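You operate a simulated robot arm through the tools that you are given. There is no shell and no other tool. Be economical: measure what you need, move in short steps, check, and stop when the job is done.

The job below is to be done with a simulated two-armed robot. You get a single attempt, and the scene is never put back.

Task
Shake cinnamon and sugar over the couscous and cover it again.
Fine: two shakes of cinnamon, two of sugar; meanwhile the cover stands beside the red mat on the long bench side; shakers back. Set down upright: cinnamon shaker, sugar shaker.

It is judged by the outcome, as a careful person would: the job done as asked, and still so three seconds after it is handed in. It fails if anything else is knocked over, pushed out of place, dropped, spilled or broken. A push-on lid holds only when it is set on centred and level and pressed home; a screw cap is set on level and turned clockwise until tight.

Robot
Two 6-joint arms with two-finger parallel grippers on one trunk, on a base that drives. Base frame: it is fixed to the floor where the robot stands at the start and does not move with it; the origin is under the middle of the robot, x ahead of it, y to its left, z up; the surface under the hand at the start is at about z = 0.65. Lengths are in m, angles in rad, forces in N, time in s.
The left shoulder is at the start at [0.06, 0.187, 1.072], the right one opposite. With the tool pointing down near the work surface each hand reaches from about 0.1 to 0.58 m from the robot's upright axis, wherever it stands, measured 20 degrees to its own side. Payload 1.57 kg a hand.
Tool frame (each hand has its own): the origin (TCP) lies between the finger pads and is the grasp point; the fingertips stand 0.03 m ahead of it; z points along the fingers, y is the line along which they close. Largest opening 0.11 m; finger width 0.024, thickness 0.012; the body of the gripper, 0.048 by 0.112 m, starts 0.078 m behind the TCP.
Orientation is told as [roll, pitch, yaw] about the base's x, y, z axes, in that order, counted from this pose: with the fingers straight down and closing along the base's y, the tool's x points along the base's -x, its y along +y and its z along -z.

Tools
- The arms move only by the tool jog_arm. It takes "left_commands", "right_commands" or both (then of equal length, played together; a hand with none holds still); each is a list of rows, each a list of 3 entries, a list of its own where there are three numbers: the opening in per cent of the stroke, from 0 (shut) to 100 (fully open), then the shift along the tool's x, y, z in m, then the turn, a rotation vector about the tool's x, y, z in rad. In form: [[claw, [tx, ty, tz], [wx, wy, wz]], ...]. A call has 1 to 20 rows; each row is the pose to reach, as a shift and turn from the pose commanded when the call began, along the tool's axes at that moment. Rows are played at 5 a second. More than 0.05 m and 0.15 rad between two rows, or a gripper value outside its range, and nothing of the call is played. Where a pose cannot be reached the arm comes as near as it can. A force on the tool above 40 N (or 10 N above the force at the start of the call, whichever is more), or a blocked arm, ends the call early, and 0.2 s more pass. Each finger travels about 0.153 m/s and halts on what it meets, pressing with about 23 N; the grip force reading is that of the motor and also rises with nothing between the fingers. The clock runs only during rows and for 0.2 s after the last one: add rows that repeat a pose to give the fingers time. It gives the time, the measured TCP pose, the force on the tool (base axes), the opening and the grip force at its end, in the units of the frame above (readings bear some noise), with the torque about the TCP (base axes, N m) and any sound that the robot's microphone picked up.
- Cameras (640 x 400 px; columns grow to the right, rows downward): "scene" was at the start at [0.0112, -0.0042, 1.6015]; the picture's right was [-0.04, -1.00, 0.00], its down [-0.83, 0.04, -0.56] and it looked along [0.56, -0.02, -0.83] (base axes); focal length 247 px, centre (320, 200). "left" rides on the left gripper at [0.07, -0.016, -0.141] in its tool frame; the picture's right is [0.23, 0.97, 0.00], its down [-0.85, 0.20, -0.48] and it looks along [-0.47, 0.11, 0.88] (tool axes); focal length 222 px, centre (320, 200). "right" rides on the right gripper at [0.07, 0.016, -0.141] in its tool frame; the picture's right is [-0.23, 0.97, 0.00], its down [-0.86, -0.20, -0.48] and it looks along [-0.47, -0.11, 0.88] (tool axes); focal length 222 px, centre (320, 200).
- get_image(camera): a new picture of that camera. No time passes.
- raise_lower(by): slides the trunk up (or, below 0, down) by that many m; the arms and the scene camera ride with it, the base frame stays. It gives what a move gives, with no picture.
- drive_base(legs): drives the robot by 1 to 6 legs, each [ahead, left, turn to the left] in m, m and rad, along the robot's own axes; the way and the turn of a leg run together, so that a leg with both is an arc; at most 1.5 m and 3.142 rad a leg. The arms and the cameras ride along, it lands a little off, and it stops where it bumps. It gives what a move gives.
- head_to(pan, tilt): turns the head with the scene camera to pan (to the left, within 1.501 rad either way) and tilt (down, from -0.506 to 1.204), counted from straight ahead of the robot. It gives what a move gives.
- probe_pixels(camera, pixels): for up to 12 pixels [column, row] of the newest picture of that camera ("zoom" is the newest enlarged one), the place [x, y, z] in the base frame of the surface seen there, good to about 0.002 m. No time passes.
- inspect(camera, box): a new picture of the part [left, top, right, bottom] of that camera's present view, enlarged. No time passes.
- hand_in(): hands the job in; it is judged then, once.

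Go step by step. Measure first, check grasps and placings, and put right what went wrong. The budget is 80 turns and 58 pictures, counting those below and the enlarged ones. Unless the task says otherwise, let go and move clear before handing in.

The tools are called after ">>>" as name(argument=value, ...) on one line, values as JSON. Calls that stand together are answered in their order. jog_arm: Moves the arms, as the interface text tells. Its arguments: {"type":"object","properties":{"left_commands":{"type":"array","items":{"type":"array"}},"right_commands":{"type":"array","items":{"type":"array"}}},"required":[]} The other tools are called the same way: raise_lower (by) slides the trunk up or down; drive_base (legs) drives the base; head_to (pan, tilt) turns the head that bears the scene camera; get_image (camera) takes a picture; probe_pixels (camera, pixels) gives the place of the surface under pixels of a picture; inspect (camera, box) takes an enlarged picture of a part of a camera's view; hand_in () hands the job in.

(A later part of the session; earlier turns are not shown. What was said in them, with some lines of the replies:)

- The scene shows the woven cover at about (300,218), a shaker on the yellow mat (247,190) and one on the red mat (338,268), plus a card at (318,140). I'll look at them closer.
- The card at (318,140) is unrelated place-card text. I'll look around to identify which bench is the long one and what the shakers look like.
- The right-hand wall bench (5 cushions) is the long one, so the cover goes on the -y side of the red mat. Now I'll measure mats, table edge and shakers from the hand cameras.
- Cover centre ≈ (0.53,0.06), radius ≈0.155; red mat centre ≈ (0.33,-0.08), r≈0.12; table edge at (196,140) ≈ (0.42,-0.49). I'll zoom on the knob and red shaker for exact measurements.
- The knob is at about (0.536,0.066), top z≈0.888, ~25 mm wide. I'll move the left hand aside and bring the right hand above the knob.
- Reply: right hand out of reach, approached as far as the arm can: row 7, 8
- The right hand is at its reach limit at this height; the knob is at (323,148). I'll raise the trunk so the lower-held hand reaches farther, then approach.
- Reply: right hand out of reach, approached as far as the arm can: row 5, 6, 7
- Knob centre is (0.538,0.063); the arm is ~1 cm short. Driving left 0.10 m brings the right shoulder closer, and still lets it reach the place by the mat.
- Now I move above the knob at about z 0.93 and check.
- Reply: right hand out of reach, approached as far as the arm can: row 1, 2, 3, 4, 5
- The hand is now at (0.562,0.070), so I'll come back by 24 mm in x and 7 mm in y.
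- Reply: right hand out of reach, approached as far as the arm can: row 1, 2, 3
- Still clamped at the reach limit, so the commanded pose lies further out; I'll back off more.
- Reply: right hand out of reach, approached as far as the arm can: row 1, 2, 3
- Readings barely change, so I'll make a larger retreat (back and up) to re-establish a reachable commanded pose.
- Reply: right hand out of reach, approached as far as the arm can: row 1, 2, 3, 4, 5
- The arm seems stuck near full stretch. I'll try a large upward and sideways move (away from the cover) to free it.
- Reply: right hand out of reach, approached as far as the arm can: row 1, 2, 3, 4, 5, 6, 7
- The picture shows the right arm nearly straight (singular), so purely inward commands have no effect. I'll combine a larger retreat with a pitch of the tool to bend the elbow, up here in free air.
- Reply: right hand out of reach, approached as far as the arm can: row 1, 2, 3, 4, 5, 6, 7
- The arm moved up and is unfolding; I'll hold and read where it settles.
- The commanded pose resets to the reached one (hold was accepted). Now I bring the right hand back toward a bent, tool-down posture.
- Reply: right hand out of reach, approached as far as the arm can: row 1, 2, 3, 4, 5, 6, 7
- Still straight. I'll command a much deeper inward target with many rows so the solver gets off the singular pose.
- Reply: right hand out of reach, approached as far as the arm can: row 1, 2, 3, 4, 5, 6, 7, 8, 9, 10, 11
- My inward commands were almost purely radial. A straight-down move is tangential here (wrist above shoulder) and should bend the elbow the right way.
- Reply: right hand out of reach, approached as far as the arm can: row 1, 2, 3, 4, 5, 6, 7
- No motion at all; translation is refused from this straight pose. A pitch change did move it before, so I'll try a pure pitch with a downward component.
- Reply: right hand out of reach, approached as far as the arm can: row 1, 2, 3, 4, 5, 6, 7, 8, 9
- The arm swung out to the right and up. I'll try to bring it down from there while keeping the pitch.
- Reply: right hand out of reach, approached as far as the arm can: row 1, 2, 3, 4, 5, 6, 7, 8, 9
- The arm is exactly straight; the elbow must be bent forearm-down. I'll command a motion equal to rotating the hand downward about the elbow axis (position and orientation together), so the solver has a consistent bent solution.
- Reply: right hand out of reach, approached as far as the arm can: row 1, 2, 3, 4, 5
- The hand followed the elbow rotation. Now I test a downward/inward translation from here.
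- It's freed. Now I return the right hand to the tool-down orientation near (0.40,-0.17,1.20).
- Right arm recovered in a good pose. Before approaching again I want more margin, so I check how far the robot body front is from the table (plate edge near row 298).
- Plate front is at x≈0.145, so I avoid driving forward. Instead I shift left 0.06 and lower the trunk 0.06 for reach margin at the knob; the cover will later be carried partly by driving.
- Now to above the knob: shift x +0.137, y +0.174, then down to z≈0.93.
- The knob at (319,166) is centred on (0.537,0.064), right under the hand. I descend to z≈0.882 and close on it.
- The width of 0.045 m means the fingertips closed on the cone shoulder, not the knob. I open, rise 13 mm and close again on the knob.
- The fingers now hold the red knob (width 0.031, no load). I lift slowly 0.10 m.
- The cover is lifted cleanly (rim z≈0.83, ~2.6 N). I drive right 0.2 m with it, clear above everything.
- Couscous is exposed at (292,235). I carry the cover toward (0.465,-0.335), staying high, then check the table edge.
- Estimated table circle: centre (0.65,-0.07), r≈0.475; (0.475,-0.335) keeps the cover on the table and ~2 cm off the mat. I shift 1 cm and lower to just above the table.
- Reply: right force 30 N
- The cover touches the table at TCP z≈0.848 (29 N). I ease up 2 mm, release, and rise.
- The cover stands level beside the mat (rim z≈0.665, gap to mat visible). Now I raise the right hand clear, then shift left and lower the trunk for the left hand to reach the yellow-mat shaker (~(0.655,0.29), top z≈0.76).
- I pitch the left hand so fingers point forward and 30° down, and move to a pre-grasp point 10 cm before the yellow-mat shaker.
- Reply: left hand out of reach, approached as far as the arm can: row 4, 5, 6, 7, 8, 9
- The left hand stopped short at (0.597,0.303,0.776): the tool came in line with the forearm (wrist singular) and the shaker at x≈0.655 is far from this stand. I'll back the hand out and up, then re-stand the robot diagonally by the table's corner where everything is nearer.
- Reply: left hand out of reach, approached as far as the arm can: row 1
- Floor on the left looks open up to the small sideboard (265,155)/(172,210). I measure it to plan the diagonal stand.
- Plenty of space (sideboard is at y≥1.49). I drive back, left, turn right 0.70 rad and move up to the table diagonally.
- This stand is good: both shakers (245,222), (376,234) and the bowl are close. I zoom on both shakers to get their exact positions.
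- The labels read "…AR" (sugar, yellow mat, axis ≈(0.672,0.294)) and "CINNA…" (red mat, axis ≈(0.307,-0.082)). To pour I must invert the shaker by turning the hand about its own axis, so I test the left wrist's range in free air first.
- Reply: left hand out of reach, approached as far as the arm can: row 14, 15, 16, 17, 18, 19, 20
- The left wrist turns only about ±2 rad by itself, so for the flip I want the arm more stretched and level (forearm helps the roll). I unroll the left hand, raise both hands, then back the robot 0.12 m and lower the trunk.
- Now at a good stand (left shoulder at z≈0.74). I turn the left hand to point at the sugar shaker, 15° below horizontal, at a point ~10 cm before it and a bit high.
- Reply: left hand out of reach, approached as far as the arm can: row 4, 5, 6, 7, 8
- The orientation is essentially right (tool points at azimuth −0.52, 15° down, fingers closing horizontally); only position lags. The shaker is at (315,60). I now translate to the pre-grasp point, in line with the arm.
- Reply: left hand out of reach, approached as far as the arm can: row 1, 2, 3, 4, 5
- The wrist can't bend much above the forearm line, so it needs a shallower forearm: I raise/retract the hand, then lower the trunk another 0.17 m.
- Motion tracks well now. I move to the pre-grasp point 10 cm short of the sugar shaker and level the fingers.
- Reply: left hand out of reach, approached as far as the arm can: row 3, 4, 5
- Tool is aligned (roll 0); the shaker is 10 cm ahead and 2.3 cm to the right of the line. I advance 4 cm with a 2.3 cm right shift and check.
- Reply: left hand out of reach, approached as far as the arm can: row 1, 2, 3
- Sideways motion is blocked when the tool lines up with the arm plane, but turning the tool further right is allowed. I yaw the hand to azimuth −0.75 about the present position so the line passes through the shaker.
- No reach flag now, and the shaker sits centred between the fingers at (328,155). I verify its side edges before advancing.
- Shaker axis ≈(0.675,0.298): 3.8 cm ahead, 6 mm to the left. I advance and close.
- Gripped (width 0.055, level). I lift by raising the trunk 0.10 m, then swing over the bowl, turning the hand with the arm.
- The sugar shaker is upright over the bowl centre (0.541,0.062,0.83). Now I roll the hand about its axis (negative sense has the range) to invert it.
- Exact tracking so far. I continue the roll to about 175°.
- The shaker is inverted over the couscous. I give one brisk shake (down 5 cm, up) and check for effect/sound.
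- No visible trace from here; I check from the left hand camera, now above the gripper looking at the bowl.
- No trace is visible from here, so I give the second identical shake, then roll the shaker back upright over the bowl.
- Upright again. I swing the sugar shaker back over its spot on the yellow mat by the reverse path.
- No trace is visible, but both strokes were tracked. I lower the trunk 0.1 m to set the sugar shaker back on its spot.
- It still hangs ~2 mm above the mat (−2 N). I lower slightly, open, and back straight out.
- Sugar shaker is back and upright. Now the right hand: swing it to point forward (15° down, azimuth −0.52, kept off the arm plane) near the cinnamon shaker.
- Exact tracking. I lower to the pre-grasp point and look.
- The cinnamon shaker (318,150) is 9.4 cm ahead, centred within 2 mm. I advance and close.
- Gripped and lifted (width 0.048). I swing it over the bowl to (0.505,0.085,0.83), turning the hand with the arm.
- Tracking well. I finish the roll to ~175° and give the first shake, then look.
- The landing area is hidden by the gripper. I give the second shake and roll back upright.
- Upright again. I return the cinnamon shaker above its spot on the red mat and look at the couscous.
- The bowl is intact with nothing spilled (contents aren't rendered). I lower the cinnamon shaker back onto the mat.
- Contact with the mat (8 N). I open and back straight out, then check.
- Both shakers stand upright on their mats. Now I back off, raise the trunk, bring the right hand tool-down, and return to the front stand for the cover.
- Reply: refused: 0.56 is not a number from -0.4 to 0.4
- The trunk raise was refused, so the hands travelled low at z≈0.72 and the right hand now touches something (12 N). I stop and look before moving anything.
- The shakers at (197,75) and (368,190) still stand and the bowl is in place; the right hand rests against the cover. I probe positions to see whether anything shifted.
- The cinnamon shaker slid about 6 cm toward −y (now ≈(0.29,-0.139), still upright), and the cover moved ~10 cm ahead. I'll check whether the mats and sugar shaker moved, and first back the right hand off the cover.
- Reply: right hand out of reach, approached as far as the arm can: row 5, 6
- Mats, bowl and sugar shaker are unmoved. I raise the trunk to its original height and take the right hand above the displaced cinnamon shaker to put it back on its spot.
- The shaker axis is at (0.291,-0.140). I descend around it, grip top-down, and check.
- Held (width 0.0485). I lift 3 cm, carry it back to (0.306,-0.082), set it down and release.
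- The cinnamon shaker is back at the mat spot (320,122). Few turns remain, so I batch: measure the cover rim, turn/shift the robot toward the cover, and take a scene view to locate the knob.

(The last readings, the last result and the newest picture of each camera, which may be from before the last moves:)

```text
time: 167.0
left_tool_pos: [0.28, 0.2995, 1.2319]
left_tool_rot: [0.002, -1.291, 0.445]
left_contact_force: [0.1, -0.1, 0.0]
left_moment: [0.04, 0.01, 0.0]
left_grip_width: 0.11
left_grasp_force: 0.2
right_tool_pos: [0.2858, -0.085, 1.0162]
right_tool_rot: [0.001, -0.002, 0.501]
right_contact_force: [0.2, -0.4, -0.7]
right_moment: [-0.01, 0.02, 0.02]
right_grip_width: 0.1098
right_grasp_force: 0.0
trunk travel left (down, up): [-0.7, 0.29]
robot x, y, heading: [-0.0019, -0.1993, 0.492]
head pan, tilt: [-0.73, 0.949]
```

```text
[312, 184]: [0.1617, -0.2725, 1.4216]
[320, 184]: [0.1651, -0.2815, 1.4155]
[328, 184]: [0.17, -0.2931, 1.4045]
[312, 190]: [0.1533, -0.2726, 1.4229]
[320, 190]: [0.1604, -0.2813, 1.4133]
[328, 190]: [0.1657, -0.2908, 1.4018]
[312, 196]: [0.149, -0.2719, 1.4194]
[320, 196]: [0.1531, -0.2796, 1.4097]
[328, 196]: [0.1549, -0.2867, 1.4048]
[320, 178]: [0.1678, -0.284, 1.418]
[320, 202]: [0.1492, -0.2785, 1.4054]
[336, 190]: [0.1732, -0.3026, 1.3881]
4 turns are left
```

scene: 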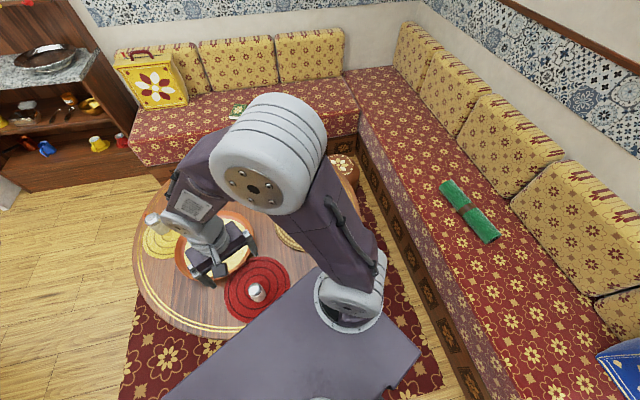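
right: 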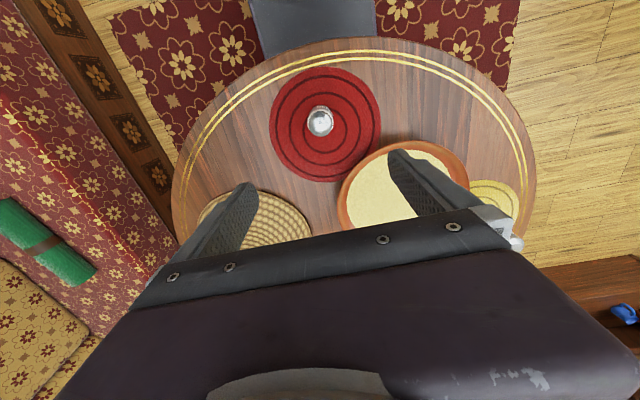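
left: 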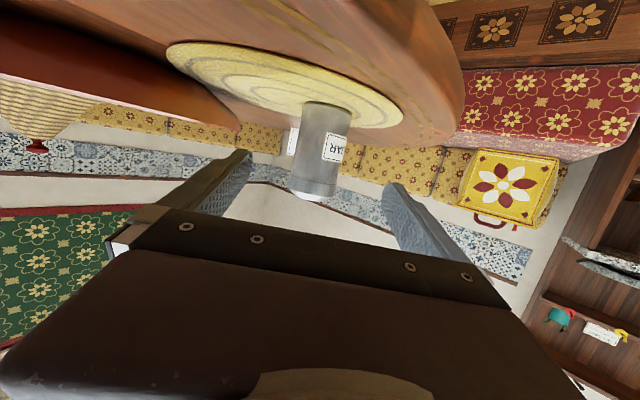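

The elbow hides the knob, but the rim fit gives the cover centre (0.587,-0.333). I move over it, descend to z≈0.85, grip the knob, lift 0.15 m and drive 0.3 m toward the bowl side.

>>> jog_arm(right_commands=[[60, [-0.0162, -0.0403, 0], [0, 0, 0]], [60, [-0.0323, -0.0806, 0], [0, 0, 0]], [60, [-0.0485, -0.1209, 0], [0, 0, 0]], [60, [-0.0647, -0.1612, 0], [0, 0, 0]], [60, [-0.0808, -0.2014, 0], [0, 0, 0]], [60, [-0.097, -0.2417, 0], [0, 0, 0]], [60, [-0.1132, -0.282, 0], [0, 0, 0]], [60, [-0.1293, -0.3223, 0], [0, 0, 0]], [60, [-0.1455, -0.3626, 0], [0, 0, 0]], [60, [-0.1455, -0.3626, 0.04], [0, 0, 0]], [60, [-0.1455, -0.3626, 0.08], [0, 0, 0]], [60, [-0.1455, -0.3626, 0.12], [0, 0, 0]], [60, [-0.1455, -0.3626, 0.15], [0, 0, 0]], [60, [-0.1455, -0.3626, 0.1665], [0, 0, 0]], [60, [-0.1455, -0.3626, 0.1665], [0, 0, 0]], [30, [-0.1455, -0.3626, 0.1665], [0, 0, 0]], [15, [-0.1455, -0.3626, 0.1665], [0, 0, 0]], [0, [-0.1455, -0.3626, 0.1665], [0, 0, 0]], [0, [-0.1455, -0.3626, 0.1665], [0, 0, 0]], [0, [-0.1455, -0.3626, 0.1665], [0, 0, 0]]])

>>> jog_arm(right_commands=[[0, [0, 0, -0.01], [0, 0, 0]], [0, [0, 0, -0.025], [0, 0, 0]], [0, [0, 0, -0.045], [0, 0, 0]], [0, [0, 0, -0.07], [0, 0, 0]], [0, [0, 0, -0.095], [0, 0, 0]], [0, [0, 0, -0.12], [0, 0, 0]], [0, [0, 0, -0.15], [0, 0, 0]], [0, [0, 0, -0.15], [0, 0, 0]]])

>>> drive_base(legs=[[0.071, 0.132, 0], [0.071, 0.132, 0]])

>>> get_image(camera="right")

>>> probe_pixels(camera="right", pixels=[[320, 188], [320, 180], [310, 188], [330, 188], [212, 110], [430, 110], [322, 5], [225, 170]])

```text
time: 171.2
left_tool_pos: [0.2805, 0.2991, 1.2323]
left_tool_rot: [0.004, -1.291, 0.446]
left_contact_force: [0.9, 0.2, -0.7]
left_moment: [0.02, 0.01, 0.0]
left_grip_width: 0.1101
left_grasp_force: 0.0
right_tool_pos: [0.5884, -0.3329, 0.8517]
right_tool_rot: [-0.001, 0.001, 0.5]
right_contact_force: [-0.1, -0.6, 0.6]
right_moment: [-0.01, -0.04, -0.05]
right_grip_width: 0.0313
right_grasp_force: 23.1
trunk travel left (down, up): [-0.7, 0.29]
robot x, y, heading: [-0.001, -0.1994, 0.499]
head pan, tilt: [-0.73, 0.949]
```

```text
time: 173.0
left_tool_pos: [0.2812, 0.2997, 1.2318]
left_tool_rot: [0.006, -1.291, 0.446]
left_contact_force: [-0.4, -0.2, 0.2]
left_moment: [-0.01, -0.01, 0.03]
left_grip_width: 0.11
left_grasp_force: 0.0
right_tool_pos: [0.5878, -0.3342, 1.0001]
right_tool_rot: [0.0, 0.0, 0.5]
right_contact_force: [0.0, 0.1, -2.8]
right_moment: [0.01, 0.01, -0.02]
right_grip_width: 0.0313
right_grasp_force: 22.2
trunk travel left (down, up): [-0.7, 0.29]
robot x, y, heading: [-0.0021, -0.2006, 0.497]
head pan, tilt: [-0.73, 0.949]
```

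```text
time: 175.3
left_tool_pos: [0.2802, 0.5962, 1.2332]
left_tool_rot: [0.01, -1.291, 0.437]
left_contact_force: [-0.2, -0.2, 0.4]
left_moment: [-0.01, 0.01, 0.02]
left_grip_width: 0.1098
left_grasp_force: 0.1
right_tool_pos: [0.5867, -0.0371, 0.9994]
right_tool_rot: [0.002, -0.002, 0.5]
right_contact_force: [0.0, -0.8, -2.8]
right_moment: [-0.02, -0.03, 0.0]
right_grip_width: 0.0314
right_grasp_force: 22.9
trunk travel left (down, up): [-0.7, 0.29]
robot x, y, heading: [-0.0046, 0.0971, 0.496]
head pan, tilt: [-0.73, 0.949]
```

```text
0 pictures are left
```

right: 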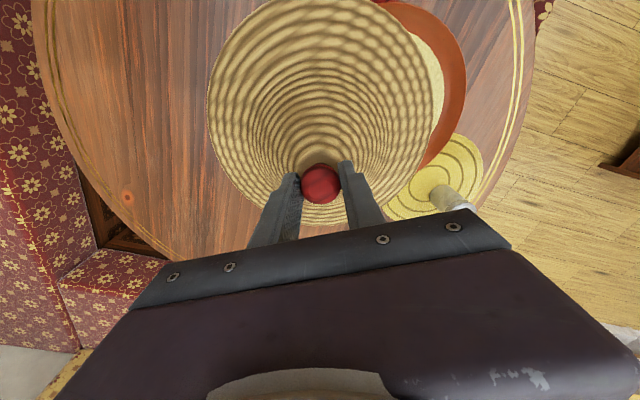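

```text
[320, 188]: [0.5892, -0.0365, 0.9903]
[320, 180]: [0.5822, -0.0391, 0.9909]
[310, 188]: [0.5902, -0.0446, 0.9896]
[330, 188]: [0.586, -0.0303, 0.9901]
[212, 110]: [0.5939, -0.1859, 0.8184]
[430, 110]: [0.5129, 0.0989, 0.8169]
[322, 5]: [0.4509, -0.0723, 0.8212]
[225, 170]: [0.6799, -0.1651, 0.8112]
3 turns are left
```

The knob is held centred (width 0.031). I move to the original cover position (0.5375,0.0635) and lower gently until it seats (expected TCP z≈0.897).

>>> jog_arm(right_commands=[[0, [-0.001, 0.028, 0], [0, 0, 0]], [0, [-0.0025, 0.056, 0], [0, 0, 0]], [0, [-0.004, 0.084, 0], [0, 0, 0]], [0, [-0.005, 0.1119, 0], [0, 0, 0]], [0, [-0.005, 0.1119, 0], [0, 0, 0]], [0, [-0.005, 0.1119, 0.03], [0, 0, 0]], [0, [-0.005, 0.1119, 0.06], [0, 0, 0]], [0, [-0.005, 0.1119, 0.08], [0, 0, 0]], [0, [-0.005, 0.1119, 0.09], [0, 0, 0]], [0, [-0.005, 0.1119, 0.096], [0, 0, 0]], [0, [-0.005, 0.1119, 0.1], [0, 0, 0]], [0, [-0.005, 0.1119, 0.102], [0, 0, 0]], [0, [-0.005, 0.1119, 0.1035], [0, 0, 0]], [0, [-0.005, 0.1119, 0.1045], [0, 0, 0]], [0, [-0.005, 0.1119, 0.1045], [0, 0, 0]]])

```text
time: 178.5
left_tool_pos: [0.279, 0.5965, 1.2324]
left_tool_rot: [0.004, -1.293, 0.442]
left_contact_force: [-0.1, -0.1, 0.9]
left_moment: [0.01, 0.03, 0.03]
left_grip_width: 0.11
left_grasp_force: 0.0
right_tool_pos: [0.538, 0.064, 0.8955]
right_tool_rot: [-0.002, -0.005, 0.498]
right_contact_force: [1.8, -2.0, 10.3]
right_moment: [-0.18, 0.26, -0.06]
right_grip_width: 0.0315
right_grasp_force: 23.7
trunk travel left (down, up): [-0.7, 0.29]
robot x, y, heading: [-0.0033, 0.0977, 0.492]
head pan, tilt: [-0.73, 0.949]
2 turns are left
```

The cover seated at z 0.8955 with 10 N, level and at its original position (0.538,0.064). I relieve 1 mm, release, and rise clear.

>>> jog_arm(right_commands=[[0, [0, 0, -0.001], [0, 0, 0]], [20, [0, 0, -0.001], [0, 0, 0]], [45, [0, 0, -0.001], [0, 0, 0]], [55, [0, 0, -0.001], [0, 0, 0]], [55, [0, 0, -0.005], [0, 0, 0]], [55, [0, 0, -0.03], [0, 0, 0]], [55, [0, 0, -0.07], [0, 0, 0]], [55, [0, 0, -0.11], [0, 0, 0]], [55, [0, 0, -0.14], [0, 0, 0]], [55, [0, 0, -0.14], [0, 0, 0]]])

```text
time: 180.7
left_tool_pos: [0.2811, 0.5976, 1.2308]
left_tool_rot: [0.004, -1.292, 0.444]
left_contact_force: [0.1, 0.0, 0.7]
left_moment: [0.01, 0.0, -0.01]
left_grip_width: 0.1099
left_grasp_force: 0.0
right_tool_pos: [0.5382, 0.0663, 1.0351]
right_tool_rot: [-0.002, 0.001, 0.499]
right_contact_force: [-0.1, 0.3, 0.0]
right_moment: [-0.02, 0.0, 0.01]
right_grip_width: 0.0604
right_grasp_force: 0.0
trunk travel left (down, up): [-0.7, 0.29]
robot x, y, heading: [-0.0049, 0.0993, 0.494]
head pan, tilt: [-0.73, 0.949]
1 turns are left
```

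The right hand let go without force and is clear at z 1.035, so I hand in. Two caveats: each shaker got two inverted strokes, but no grains were visible on the couscous. A low drive also slid the cinnamon shaker about 6 cm, which I put back upright on its spot, and pushed the parked cover about 10 cm before I put it back on the bowl.

>>> hand_in()

```text
The job is handed in.
```

The couscous is covered again and both shakers stand upright on their mats, but I never saw any cinnamon or sugar come out. Each shaker got two upside-down shakes over the bowl, and no grains showed on the couscous.

- **Cover:** it stood beside the red mat on the long-bench side while I shook. It is back at its original spot on the bowl; I had no pictures left to check it after letting go.
- **Bumped on the way:** a drive with the hands too low slid the cinnamon shaker about 6 cm and pushed the standing cover about 10 cm. Nothing tipped over, and I put the shaker back on its spot.
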